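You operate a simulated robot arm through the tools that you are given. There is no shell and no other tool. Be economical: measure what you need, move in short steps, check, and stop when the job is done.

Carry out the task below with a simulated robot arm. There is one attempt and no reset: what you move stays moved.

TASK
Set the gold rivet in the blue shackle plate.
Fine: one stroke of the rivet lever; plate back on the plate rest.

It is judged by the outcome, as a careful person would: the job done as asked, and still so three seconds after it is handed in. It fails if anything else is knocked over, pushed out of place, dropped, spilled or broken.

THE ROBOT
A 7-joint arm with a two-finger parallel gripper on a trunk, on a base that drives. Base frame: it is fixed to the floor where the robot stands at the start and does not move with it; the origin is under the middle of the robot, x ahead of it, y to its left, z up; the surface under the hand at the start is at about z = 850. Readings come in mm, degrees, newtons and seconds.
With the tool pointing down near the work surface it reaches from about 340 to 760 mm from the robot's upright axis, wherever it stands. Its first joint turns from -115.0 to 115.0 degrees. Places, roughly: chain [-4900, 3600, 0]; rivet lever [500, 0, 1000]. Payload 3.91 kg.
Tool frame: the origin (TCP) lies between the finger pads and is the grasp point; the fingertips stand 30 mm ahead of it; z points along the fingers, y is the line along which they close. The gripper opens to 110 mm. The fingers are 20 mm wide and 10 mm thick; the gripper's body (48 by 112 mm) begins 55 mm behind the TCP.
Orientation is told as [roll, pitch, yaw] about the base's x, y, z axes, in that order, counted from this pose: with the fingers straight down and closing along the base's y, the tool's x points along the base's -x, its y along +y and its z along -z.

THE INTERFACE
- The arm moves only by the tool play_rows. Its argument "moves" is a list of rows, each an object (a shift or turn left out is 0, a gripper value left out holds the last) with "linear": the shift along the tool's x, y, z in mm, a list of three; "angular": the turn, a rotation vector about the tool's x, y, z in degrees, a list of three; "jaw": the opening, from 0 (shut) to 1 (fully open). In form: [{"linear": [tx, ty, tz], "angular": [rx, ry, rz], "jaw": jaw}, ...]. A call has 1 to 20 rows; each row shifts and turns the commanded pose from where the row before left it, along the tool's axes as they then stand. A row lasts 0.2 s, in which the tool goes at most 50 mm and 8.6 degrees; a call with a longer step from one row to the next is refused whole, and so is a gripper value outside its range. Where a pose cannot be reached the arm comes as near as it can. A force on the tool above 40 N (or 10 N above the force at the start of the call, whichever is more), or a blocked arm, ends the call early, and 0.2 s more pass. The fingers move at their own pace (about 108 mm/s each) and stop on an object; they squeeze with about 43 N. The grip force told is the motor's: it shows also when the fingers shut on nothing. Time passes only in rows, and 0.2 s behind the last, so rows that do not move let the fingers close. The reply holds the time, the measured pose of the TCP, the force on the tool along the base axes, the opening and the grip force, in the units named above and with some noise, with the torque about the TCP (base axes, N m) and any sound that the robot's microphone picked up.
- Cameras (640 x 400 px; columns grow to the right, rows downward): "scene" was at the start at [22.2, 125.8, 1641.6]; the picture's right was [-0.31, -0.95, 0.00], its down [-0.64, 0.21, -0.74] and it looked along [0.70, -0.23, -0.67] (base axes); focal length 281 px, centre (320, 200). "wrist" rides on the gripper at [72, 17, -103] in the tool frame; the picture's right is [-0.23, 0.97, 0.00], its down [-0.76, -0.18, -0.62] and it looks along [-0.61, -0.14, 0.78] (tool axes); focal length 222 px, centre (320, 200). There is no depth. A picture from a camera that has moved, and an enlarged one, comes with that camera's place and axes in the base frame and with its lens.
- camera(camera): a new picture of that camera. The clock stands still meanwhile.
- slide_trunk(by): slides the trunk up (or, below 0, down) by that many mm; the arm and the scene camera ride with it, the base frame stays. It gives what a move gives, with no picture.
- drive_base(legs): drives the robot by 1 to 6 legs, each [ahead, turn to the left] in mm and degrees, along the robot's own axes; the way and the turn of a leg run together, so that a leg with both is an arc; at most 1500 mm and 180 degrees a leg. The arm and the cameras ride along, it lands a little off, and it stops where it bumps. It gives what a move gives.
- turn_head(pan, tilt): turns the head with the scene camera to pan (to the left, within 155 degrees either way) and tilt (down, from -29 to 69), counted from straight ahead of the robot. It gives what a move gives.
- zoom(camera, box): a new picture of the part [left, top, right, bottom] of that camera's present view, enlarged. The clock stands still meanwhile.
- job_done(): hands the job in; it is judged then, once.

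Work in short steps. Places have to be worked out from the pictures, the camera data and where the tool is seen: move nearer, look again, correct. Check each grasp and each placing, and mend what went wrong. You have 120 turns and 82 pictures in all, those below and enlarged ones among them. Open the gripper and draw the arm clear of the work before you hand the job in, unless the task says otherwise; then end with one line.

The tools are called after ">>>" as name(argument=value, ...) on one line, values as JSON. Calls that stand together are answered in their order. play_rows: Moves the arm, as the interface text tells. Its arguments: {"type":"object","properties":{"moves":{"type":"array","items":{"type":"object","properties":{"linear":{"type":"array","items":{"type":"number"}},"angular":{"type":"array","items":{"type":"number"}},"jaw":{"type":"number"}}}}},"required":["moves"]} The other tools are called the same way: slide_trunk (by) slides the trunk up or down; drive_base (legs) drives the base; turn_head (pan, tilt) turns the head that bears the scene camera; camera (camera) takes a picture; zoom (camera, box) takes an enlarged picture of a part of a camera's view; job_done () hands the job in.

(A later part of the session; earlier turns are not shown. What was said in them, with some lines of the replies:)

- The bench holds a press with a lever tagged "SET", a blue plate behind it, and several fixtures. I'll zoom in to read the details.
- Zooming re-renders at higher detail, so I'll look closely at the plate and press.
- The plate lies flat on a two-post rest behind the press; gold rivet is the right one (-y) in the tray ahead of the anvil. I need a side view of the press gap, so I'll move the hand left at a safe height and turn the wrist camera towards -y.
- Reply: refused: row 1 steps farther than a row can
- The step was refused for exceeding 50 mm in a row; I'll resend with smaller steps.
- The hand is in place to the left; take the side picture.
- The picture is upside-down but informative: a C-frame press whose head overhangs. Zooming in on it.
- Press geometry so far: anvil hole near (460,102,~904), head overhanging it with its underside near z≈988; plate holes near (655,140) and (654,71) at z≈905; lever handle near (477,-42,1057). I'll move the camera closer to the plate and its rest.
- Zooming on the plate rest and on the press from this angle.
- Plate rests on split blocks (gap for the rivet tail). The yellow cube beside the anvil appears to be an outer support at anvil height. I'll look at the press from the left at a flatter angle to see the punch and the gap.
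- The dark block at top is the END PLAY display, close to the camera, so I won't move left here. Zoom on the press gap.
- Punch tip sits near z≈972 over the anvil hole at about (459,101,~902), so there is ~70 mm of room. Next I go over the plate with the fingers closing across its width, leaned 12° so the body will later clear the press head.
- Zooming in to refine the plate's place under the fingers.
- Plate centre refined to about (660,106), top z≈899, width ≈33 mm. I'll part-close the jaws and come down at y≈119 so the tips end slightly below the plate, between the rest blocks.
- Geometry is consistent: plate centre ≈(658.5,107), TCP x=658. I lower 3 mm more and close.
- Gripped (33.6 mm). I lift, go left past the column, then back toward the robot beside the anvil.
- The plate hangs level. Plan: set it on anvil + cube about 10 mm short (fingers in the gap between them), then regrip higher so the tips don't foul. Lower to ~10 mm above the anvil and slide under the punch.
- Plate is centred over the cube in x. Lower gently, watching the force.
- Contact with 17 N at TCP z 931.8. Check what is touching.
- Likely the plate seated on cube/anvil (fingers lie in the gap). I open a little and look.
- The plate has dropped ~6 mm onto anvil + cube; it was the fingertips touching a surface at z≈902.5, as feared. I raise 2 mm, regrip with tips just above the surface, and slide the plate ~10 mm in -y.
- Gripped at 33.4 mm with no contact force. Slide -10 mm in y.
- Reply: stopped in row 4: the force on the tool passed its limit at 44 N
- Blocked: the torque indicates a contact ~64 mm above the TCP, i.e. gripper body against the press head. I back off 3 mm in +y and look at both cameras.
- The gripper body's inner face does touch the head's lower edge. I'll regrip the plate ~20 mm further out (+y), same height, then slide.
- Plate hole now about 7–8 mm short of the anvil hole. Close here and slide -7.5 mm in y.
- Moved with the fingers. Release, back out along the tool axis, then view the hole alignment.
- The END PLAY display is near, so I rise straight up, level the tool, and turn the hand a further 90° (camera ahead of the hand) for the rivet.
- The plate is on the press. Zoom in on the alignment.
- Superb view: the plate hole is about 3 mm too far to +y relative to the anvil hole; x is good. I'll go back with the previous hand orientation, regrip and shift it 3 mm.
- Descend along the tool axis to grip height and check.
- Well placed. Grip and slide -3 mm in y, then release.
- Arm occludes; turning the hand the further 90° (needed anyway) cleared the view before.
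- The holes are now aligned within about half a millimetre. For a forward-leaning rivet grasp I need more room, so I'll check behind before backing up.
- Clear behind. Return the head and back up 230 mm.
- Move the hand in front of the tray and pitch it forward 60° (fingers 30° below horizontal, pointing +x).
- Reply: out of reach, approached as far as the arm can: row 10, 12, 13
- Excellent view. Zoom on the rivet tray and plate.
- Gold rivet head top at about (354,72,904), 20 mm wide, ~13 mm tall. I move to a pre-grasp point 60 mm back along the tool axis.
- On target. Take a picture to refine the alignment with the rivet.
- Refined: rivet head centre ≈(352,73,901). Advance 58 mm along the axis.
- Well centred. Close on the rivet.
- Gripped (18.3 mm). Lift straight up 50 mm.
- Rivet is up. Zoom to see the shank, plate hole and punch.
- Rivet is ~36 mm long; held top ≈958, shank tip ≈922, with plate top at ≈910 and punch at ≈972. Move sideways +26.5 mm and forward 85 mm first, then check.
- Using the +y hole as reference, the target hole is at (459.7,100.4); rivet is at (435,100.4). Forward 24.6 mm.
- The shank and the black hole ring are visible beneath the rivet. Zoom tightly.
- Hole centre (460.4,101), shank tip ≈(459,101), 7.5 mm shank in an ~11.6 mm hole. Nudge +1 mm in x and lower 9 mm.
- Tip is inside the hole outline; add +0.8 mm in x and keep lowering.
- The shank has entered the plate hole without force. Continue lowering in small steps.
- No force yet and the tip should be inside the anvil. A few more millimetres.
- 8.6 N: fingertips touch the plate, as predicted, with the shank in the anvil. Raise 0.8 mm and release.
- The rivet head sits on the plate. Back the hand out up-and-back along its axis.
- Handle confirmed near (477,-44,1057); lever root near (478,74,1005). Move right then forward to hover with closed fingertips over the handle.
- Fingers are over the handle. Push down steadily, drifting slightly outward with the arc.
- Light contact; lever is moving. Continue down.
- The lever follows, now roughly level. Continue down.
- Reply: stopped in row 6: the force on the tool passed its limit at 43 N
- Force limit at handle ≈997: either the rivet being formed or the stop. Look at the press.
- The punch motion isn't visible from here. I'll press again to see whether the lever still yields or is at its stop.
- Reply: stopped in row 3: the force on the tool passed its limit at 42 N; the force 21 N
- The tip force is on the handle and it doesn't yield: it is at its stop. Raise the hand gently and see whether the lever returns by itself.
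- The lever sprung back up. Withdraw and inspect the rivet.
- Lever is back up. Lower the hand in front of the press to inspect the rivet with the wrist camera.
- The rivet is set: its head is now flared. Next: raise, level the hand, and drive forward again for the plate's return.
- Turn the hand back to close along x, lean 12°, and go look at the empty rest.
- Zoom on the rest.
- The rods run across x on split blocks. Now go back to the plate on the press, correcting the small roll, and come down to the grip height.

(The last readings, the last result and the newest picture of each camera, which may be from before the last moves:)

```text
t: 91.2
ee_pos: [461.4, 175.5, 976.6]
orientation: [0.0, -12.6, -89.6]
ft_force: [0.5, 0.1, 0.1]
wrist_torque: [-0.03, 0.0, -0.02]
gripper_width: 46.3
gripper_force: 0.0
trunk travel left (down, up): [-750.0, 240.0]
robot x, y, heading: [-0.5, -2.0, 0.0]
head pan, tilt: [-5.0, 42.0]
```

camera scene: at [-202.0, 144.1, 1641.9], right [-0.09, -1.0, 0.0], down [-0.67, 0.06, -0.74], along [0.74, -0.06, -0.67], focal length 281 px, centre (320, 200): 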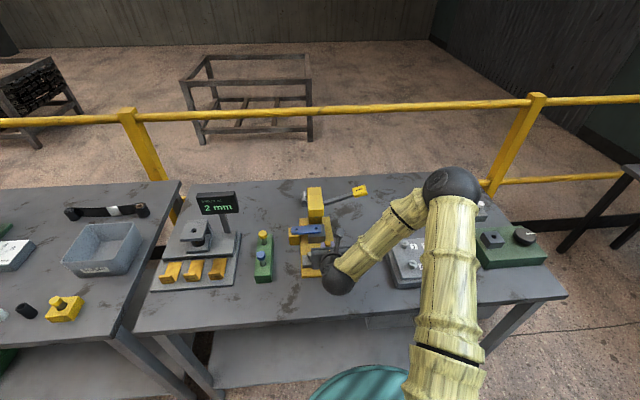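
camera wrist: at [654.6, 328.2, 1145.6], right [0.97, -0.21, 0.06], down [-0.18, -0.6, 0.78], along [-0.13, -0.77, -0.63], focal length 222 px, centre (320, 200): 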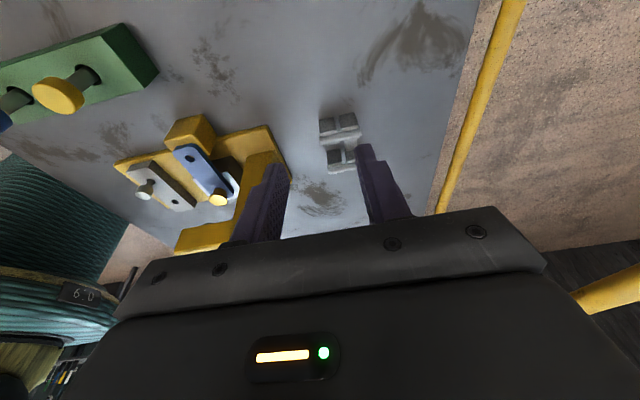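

Descend to the grip pose and view.

>>> play_rows(moves=[{"linear": [-1.3, -0.9, 15]}, {"linear": [-1.3, 0, 15]}, {"linear": [-1.4, 0, 13.7]}, {}])

>>> zoom(camera="wrist", box=[220, 60, 420, 240])

```text
t: 92.2
ee_pos: [461.2, 162.9, 935.2]
orientation: [-0.1, -12.7, -89.6]
ft_force: [-0.6, 0.4, -0.7]
wrist_torque: [0.01, -0.03, 0.01]
gripper_width: 45.8
gripper_force: 0.1
trunk travel left (down, up): [-750.0, 240.0]
robot x, y, heading: [-1.9, -0.2, 0.1]
head pan, tilt: [-5.0, 42.0]
```

```text
2.22 times, centred on (320, 150) of wrist
camera zoom: at [477.4, 256.7, 1019.4], right [0.98, -0.22, 0.05], down [-0.17, -0.61, 0.77], along [-0.14, -0.76, -0.63], focal length 494 px, centre (320, 311)
```

zoom: 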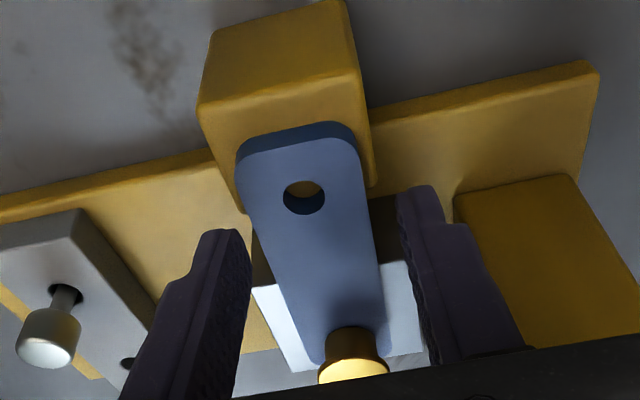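

Good. Lower 0.7 mm, grip, and lift gently 24 mm to draw the rivet tail out of the anvil.

>>> play_rows(moves=[{"linear": [0.15, 0, 0.7], "jaw": 0}, {}, {}, {}, {"linear": [-0.65, 0, -2.9]}, {"linear": [-0.65, 0, -2.9]}, {"linear": [-1.1, 0, -4.9]}, {"linear": [-1.1, 0, -4.9]}, {"linear": [-1.1, 0, -4.9]}, {"linear": [-0.8, 0, -3.7]}, {}])

>>> zoom(camera="wrist", box=[220, 60, 420, 240])

```text
t: 94.6
ee_pos: [461.8, 163.4, 957.7]
orientation: [0.0, -12.7, -89.6]
ft_force: [0.7, -0.1, -2.8]
wrist_torque: [0.11, 0.03, -0.02]
gripper_width: 33.6
gripper_force: 42.8
trunk travel left (down, up): [-750.0, 240.0]
robot x, y, heading: [-1.9, -1.9, 0.0]
head pan, tilt: [-5.0, 42.0]
```

```text
2.22 times, centred on (320, 150) of wrist
camera zoom: at [478.2, 257.2, 1042.8], right [0.98, -0.22, 0.05], down [-0.17, -0.61, 0.77], along [-0.14, -0.76, -0.63], focal length 494 px, centre (320, 311)
```

zoom: 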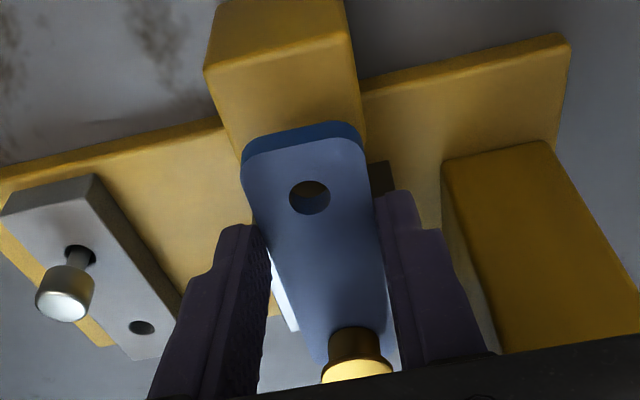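

Held and lifted freely. Slide out in +y, watching for force.

>>> play_rows(moves=[{"linear": [5, 0, -2.2]}, {"linear": [10, 0, -2.2]}, {"linear": [15, 0, -3.3]}, {"linear": [20, 0, -4.4]}, {}])

>>> zoom(camera="wrist", box=[220, 60, 420, 240])

```text
t: 95.8
ee_pos: [461.1, 213.8, 959.7]
orientation: [-0.1, -12.6, -89.7]
ft_force: [-0.7, -0.2, -2.3]
wrist_torque: [0.08, 0.01, 0.01]
gripper_width: 33.7
gripper_force: 43.7
trunk travel left (down, up): [-750.0, 240.0]
robot x, y, heading: [-2.1, -0.5, -0.2]
head pan, tilt: [-5.0, 42.0]
```

```text
2.22 times, centred on (320, 150) of wrist
camera zoom: at [477.1, 308.5, 1044.2], right [0.97, -0.22, 0.05], down [-0.17, -0.61, 0.77], along [-0.14, -0.76, -0.63], focal length 494 px, centre (320, 311)
```

zoom: 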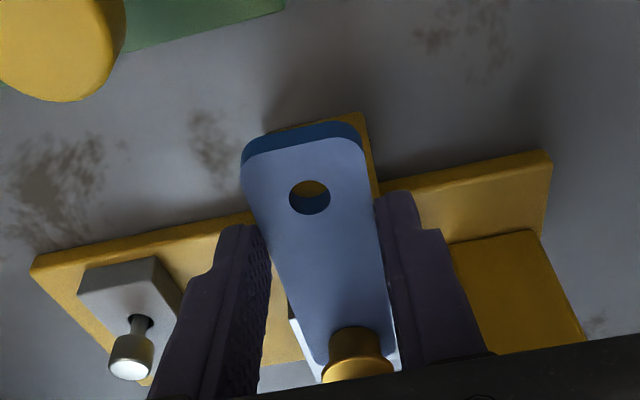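

Free of the anvil. Now go up, further left past the column, forward to above the rest (target TCP ≈(659.5,133.5)).

>>> play_rows(moves=[{"linear": [18, 0, -30]}, {"linear": [10, 0, -22]}, {"linear": [0, 33, 0]}, {"linear": [0, 33, 0]}, {"linear": [0, 33, 0]}, {"linear": [0, 33, 0]}, {"linear": [0, 33, 0]}, {"linear": [0, 33.5, 0]}, {}])

```text
t: 97.8
ee_pos: [659.3, 253.9, 1003.7]
orientation: [-0.1, -12.5, -89.6]
ft_force: [0.4, 0.1, -2.1]
wrist_torque: [0.1, 0.02, -0.03]
gripper_width: 33.6
gripper_force: 42.8
trunk travel left (down, up): [-750.0, 240.0]
robot x, y, heading: [2.0, 3.5, -0.1]
head pan, tilt: [-5.0, 42.0]
```

Move over the rest and down to 30 mm above it.

>>> play_rows(moves=[{"linear": [-26.7, 0, 18.7]}, {"linear": [-26.7, 0, 18.7]}, {"linear": [-26.7, 0, 18.7]}, {"linear": [-26.7, 0, 18.7]}, {}])

>>> zoom(camera="wrist", box=[220, 60, 420, 240])

```text
t: 99.0
ee_pos: [662.3, 134.5, 954.5]
orientation: [-0.1, -12.6, -89.6]
ft_force: [0.6, 0.4, -2.4]
wrist_torque: [0.07, 0.03, 0.04]
gripper_width: 33.7
gripper_force: 43.5
trunk travel left (down, up): [-750.0, 240.0]
robot x, y, heading: [-0.6, -4.3, -0.0]
head pan, tilt: [-5.0, 42.0]
```

```text
2.22 times, centred on (320, 150) of wrist
camera zoom: at [677.6, 228.5, 1038.9], right [0.98, -0.22, 0.05], down [-0.17, -0.61, 0.77], along [-0.14, -0.76, -0.63], focal length 494 px, centre (320, 311)
```

zoom: 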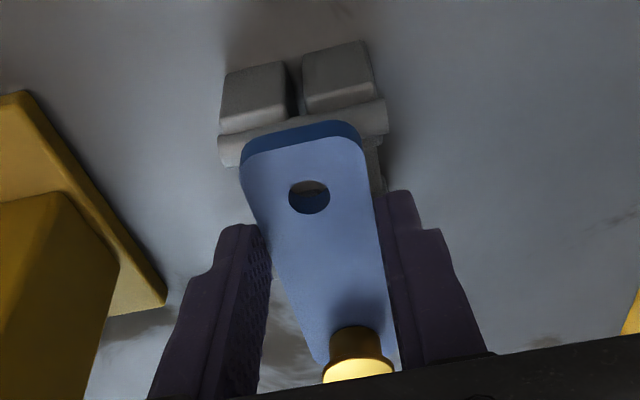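

Lateral alignment with the rods looks right. Lower 20 mm, checking force.

>>> play_rows(moves=[{"linear": [2.2, 0, 9.8]}, {"linear": [1.1, 0, 4.9]}, {"linear": [0.65, 0, 2.9]}, {"linear": [0.45, 0, 2]}, {}])

```text
t: 100.2
ee_pos: [660.6, 135.9, 935.0]
orientation: [0.1, -12.5, -89.7]
ft_force: [3.8, 7.4, 20.4]
wrist_torque: [-0.99, -0.24, 0.21]
gripper_width: 34.2
gripper_force: 43.0
trunk travel left (down, up): [-750.0, 240.0]
robot x, y, heading: [-3.9, 1.1, -0.0]
head pan, tilt: [-5.0, 42.0]
```

Contact 10 mm early, and the torque places it at the rivet tail (y≈71): the tail rests on the -y rod. Lift 9 mm, shift 6 mm to -y so the tail passes outside the rod, and look at the plate.

>>> play_rows(moves=[{"linear": [-1, 0, -4.4]}, {"linear": [-1, 0, -4.4]}, {"linear": [-5.9, 0, 1.3]}, {}])

>>> zoom(camera="wrist", box=[220, 60, 420, 240])

```text
t: 101.2
ee_pos: [659.6, 127.5, 942.3]
orientation: [-0.1, -12.5, -89.6]
ft_force: [0.0, -0.4, -3.2]
wrist_torque: [0.1, -0.01, 0.01]
gripper_width: 33.7
gripper_force: 42.5
trunk travel left (down, up): [-750.0, 240.0]
robot x, y, heading: [0.1, 1.8, 0.3]
head pan, tilt: [-5.0, 42.0]
```

```text
2.22 times, centred on (320, 150) of wrist
camera zoom: at [676.3, 221.8, 1027.2], right [0.98, -0.22, 0.05], down [-0.17, -0.61, 0.77], along [-0.14, -0.76, -0.63], focal length 494 px, centre (320, 311)
```

zoom: 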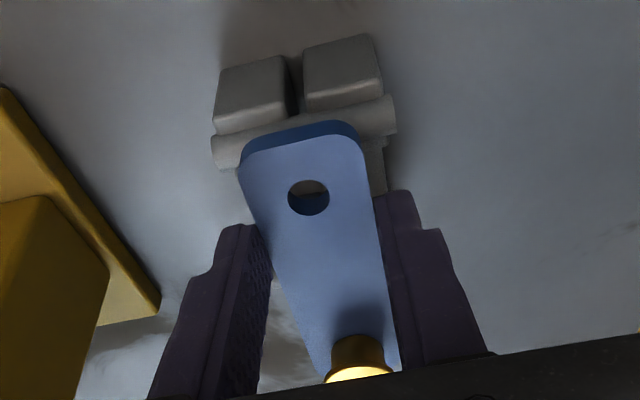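

The plate tilted only slightly in the grip. Lower again in small steps.

>>> play_rows(moves=[{"linear": [0.9, 0, 3.9]}, {"linear": [0.65, 0, 2.9]}, {"linear": [0.45, 0, 2]}, {}])

```text
t: 102.2
ee_pos: [660.4, 127.6, 934.5]
orientation: [0.0, -12.6, -89.7]
ft_force: [0.0, 0.4, -2.6]
wrist_torque: [0.1, -0.02, -0.01]
gripper_width: 33.5
gripper_force: 42.9
trunk travel left (down, up): [-750.0, 240.0]
robot x, y, heading: [-2.4, -1.3, -0.0]
head pan, tilt: [-5.0, 42.0]
```

No contact yet. Continue 3 mm.

>>> play_rows(moves=[{"linear": [0.33, 0, 1.5]}, {"linear": [0.33, 0, 1.5]}, {}])

```text
t: 103.0
ee_pos: [660.1, 128.3, 930.6]
orientation: [0.0, -12.6, -89.8]
ft_force: [-0.4, -0.6, -3.5]
wrist_torque: [0.09, 0.0, 0.0]
gripper_width: 33.9
gripper_force: 42.7
trunk travel left (down, up): [-750.0, 240.0]
robot x, y, heading: [-2.4, -0.6, 0.2]
head pan, tilt: [-5.0, 42.0]
```

Still free. Another 3 mm.

>>> play_rows(moves=[{"linear": [0.33, 0, 1.5]}, {"linear": [0.33, 0, 1.5]}, {}])

```text
t: 103.8
ee_pos: [659.8, 127.7, 930.1]
orientation: [0.2, -12.6, -89.7]
ft_force: [0.6, 1.5, 8.9]
wrist_torque: [-0.56, -0.06, 0.04]
gripper_width: 34.1
gripper_force: 43.2
trunk travel left (down, up): [-750.0, 240.0]
robot x, y, heading: [-1.8, -5.6, -0.1]
head pan, tilt: [-5.0, 42.0]
```

Contact again at the tail, ~6 mm lower (block top). Lift 4 mm, shift another 5 mm to -y, and lower.

>>> play_rows(moves=[{"linear": [-0.9, 0, -3.9]}, {"linear": [-4.9, 0, 1.1]}, {"linear": [0.65, 0, 2.9]}, {"linear": [0.45, 0, 2]}, {}])

```text
t: 105.0
ee_pos: [660.3, 123.1, 927.4]
orientation: [-0.1, -12.6, -89.7]
ft_force: [-0.3, -0.9, -2.3]
wrist_torque: [0.06, -0.05, 0.0]
gripper_width: 33.9
gripper_force: 43.1
trunk travel left (down, up): [-750.0, 240.0]
robot x, y, heading: [-3.1, -0.4, 0.1]
head pan, tilt: [-5.0, 42.0]
```

Now free below the earlier contact. Continue.

>>> play_rows(moves=[{"linear": [0.33, 0, 1.5]}, {"linear": [0.33, 0, 1.5]}, {}])

```text
t: 105.8
ee_pos: [660.0, 122.5, 925.7]
orientation: [-0.1, -12.6, -89.8]
ft_force: [0.3, -0.4, 1.5]
wrist_torque: [0.14, 0.06, 0.03]
gripper_width: 33.9
gripper_force: 43.0
trunk travel left (down, up): [-750.0, 240.0]
robot x, y, heading: [-1.9, 0.4, 0.1]
head pan, tilt: [-5.0, 42.0]
```

Light contact now at the +y rod. Press 1 mm more, then open slowly.

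>>> play_rows(moves=[{"linear": [0.25, 0, 1.2]}, {}, {"jaw": 0.33}, {"jaw": 0.36}, {}, {}])

>>> zoom(camera="wrist", box=[220, 60, 420, 240])

```text
t: 107.2
ee_pos: [659.6, 123.0, 921.9]
orientation: [-0.1, -12.6, -89.7]
ft_force: [-0.4, -0.2, 0.2]
wrist_torque: [0.0, 0.01, 0.01]
gripper_width: 39.4
gripper_force: 0.0
trunk travel left (down, up): [-750.0, 240.0]
robot x, y, heading: [-2.2, -1.5, 0.1]
head pan, tilt: [-5.0, 42.0]
```

```text
2.22 times, centred on (320, 150) of wrist
camera zoom: at [676.2, 217.0, 1007.2], right [0.98, -0.22, 0.05], down [-0.17, -0.61, 0.77], along [-0.14, -0.76, -0.63], focal length 494 px, centre (320, 311)
```

zoom: 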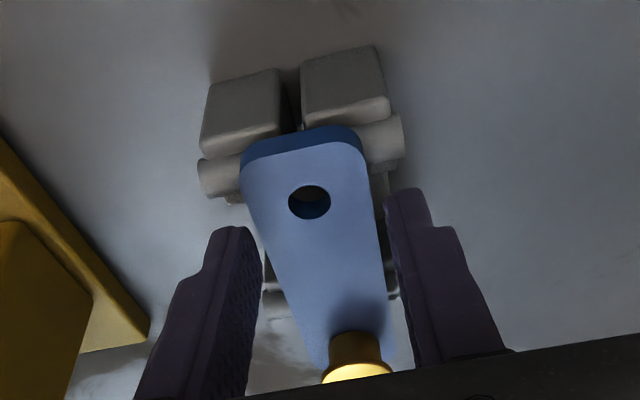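

The plate rests on both rods. Open a bit more and back straight out along the tool axis, then check.

>>> play_rows(moves=[{"jaw": 0.46}, {}, {"linear": [0, 0, -10]}, {"linear": [0, 0, -30]}, {"linear": [10, 0, -40]}, {"linear": [20, 0, -40]}, {"linear": [20, 0, -30]}, {}])

>>> zoom(camera="wrist", box=[260, 80, 400, 200])

```text
t: 109.0
ee_pos: [660.3, 205.3, 1058.5]
orientation: [-0.1, -12.6, -89.8]
ft_force: [0.4, -1.0, 0.1]
wrist_torque: [-0.02, -0.03, 0.02]
gripper_width: 50.7
gripper_force: 0.0
trunk travel left (down, up): [-750.0, 240.0]
robot x, y, heading: [1.2, 0.1, 0.3]
head pan, tilt: [-5.0, 42.0]
```

```text
3.33 times, centred on (330, 140) of wrist
camera zoom: at [676.1, 298.4, 1143.0], right [0.97, -0.22, 0.05], down [-0.17, -0.61, 0.77], along [-0.14, -0.76, -0.63], focal length 740 px, centre (287, 400)
```

zoom: 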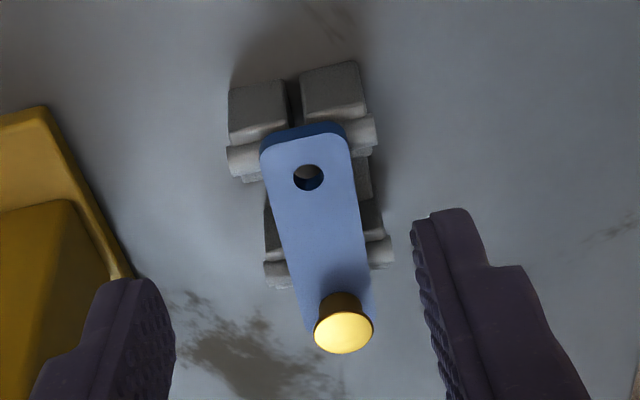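

The plate with the set gold rivet is resting on both rods. Raise the arm clear and take one final overview.

>>> play_rows(moves=[{"linear": [-8, 0, -40]}, {"linear": [-8, 0, -40]}, {"linear": [-8, 0, -40]}, {"linear": [-8, 0, -40]}, {"linear": [-8, 0, -40]}, {"linear": [0, 0, 0], "jaw": 1.0}, {}, {}])

>>> camera(camera="wrist")

>>> camera(camera="scene")

```text
t: 110.8
ee_pos: [653.7, 208.3, 1239.2]
orientation: [-0.2, -12.6, -89.7]
ft_force: [1.3, 0.6, -0.3]
wrist_torque: [0.02, 0.01, -0.01]
gripper_width: 109.9
gripper_force: 0.0
out of reach, approached as far as the arm can: row 5
trunk travel left (down, up): [-750.0, 240.0]
robot x, y, heading: [0.0, -0.1, -0.2]
head pan, tilt: [-5.0, 42.0]
```

```text
3 pictures are left
camera wrist: at [668.4, 301.9, 1323.9], right [0.98, -0.22, 0.05], down [-0.17, -0.61, 0.77], along [-0.14, -0.76, -0.63], focal length 222 px, centre (320, 200)
```

wrist: 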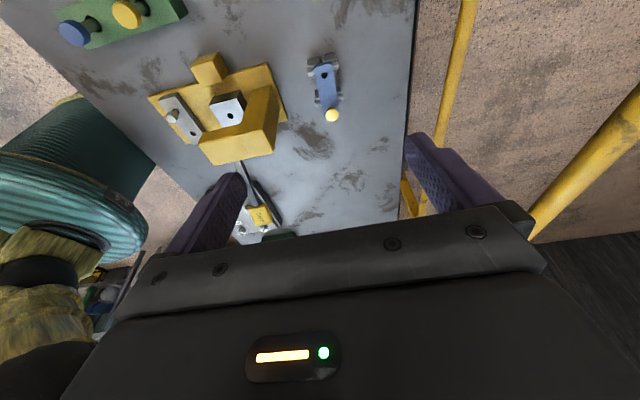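

```text
2 pictures are left
camera scene: at [24.9, 144.7, 1641.9], right [-0.09, -1.0, 0.0], down [-0.67, 0.06, -0.74], along [0.74, -0.06, -0.67], focal length 281 px, centre (320, 200)
```

scene: 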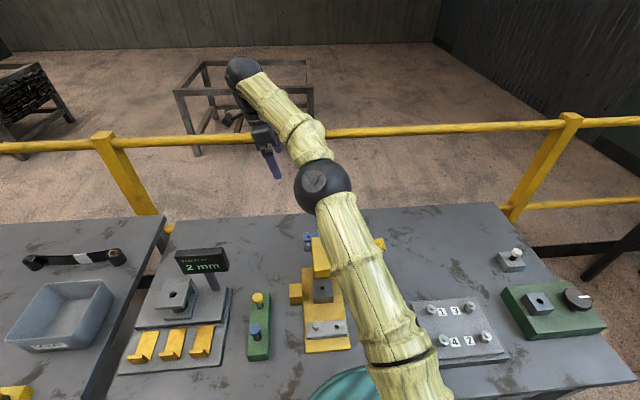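

Everything else is in place: the plate is on its rest with the gold rivet set, the silver rivet is untouched, the lever is back up, and the arm is clear with the gripper open. Handing in.

>>> job_done()

```text
The job is handed in.
```

The gold rivet is set in the blue shackle plate with one stroke of the rivet lever, and the plate is back on the plate rest. It sits about 11 mm to the robot's right (-y) of where it started, so the rivet tail clears the rest.
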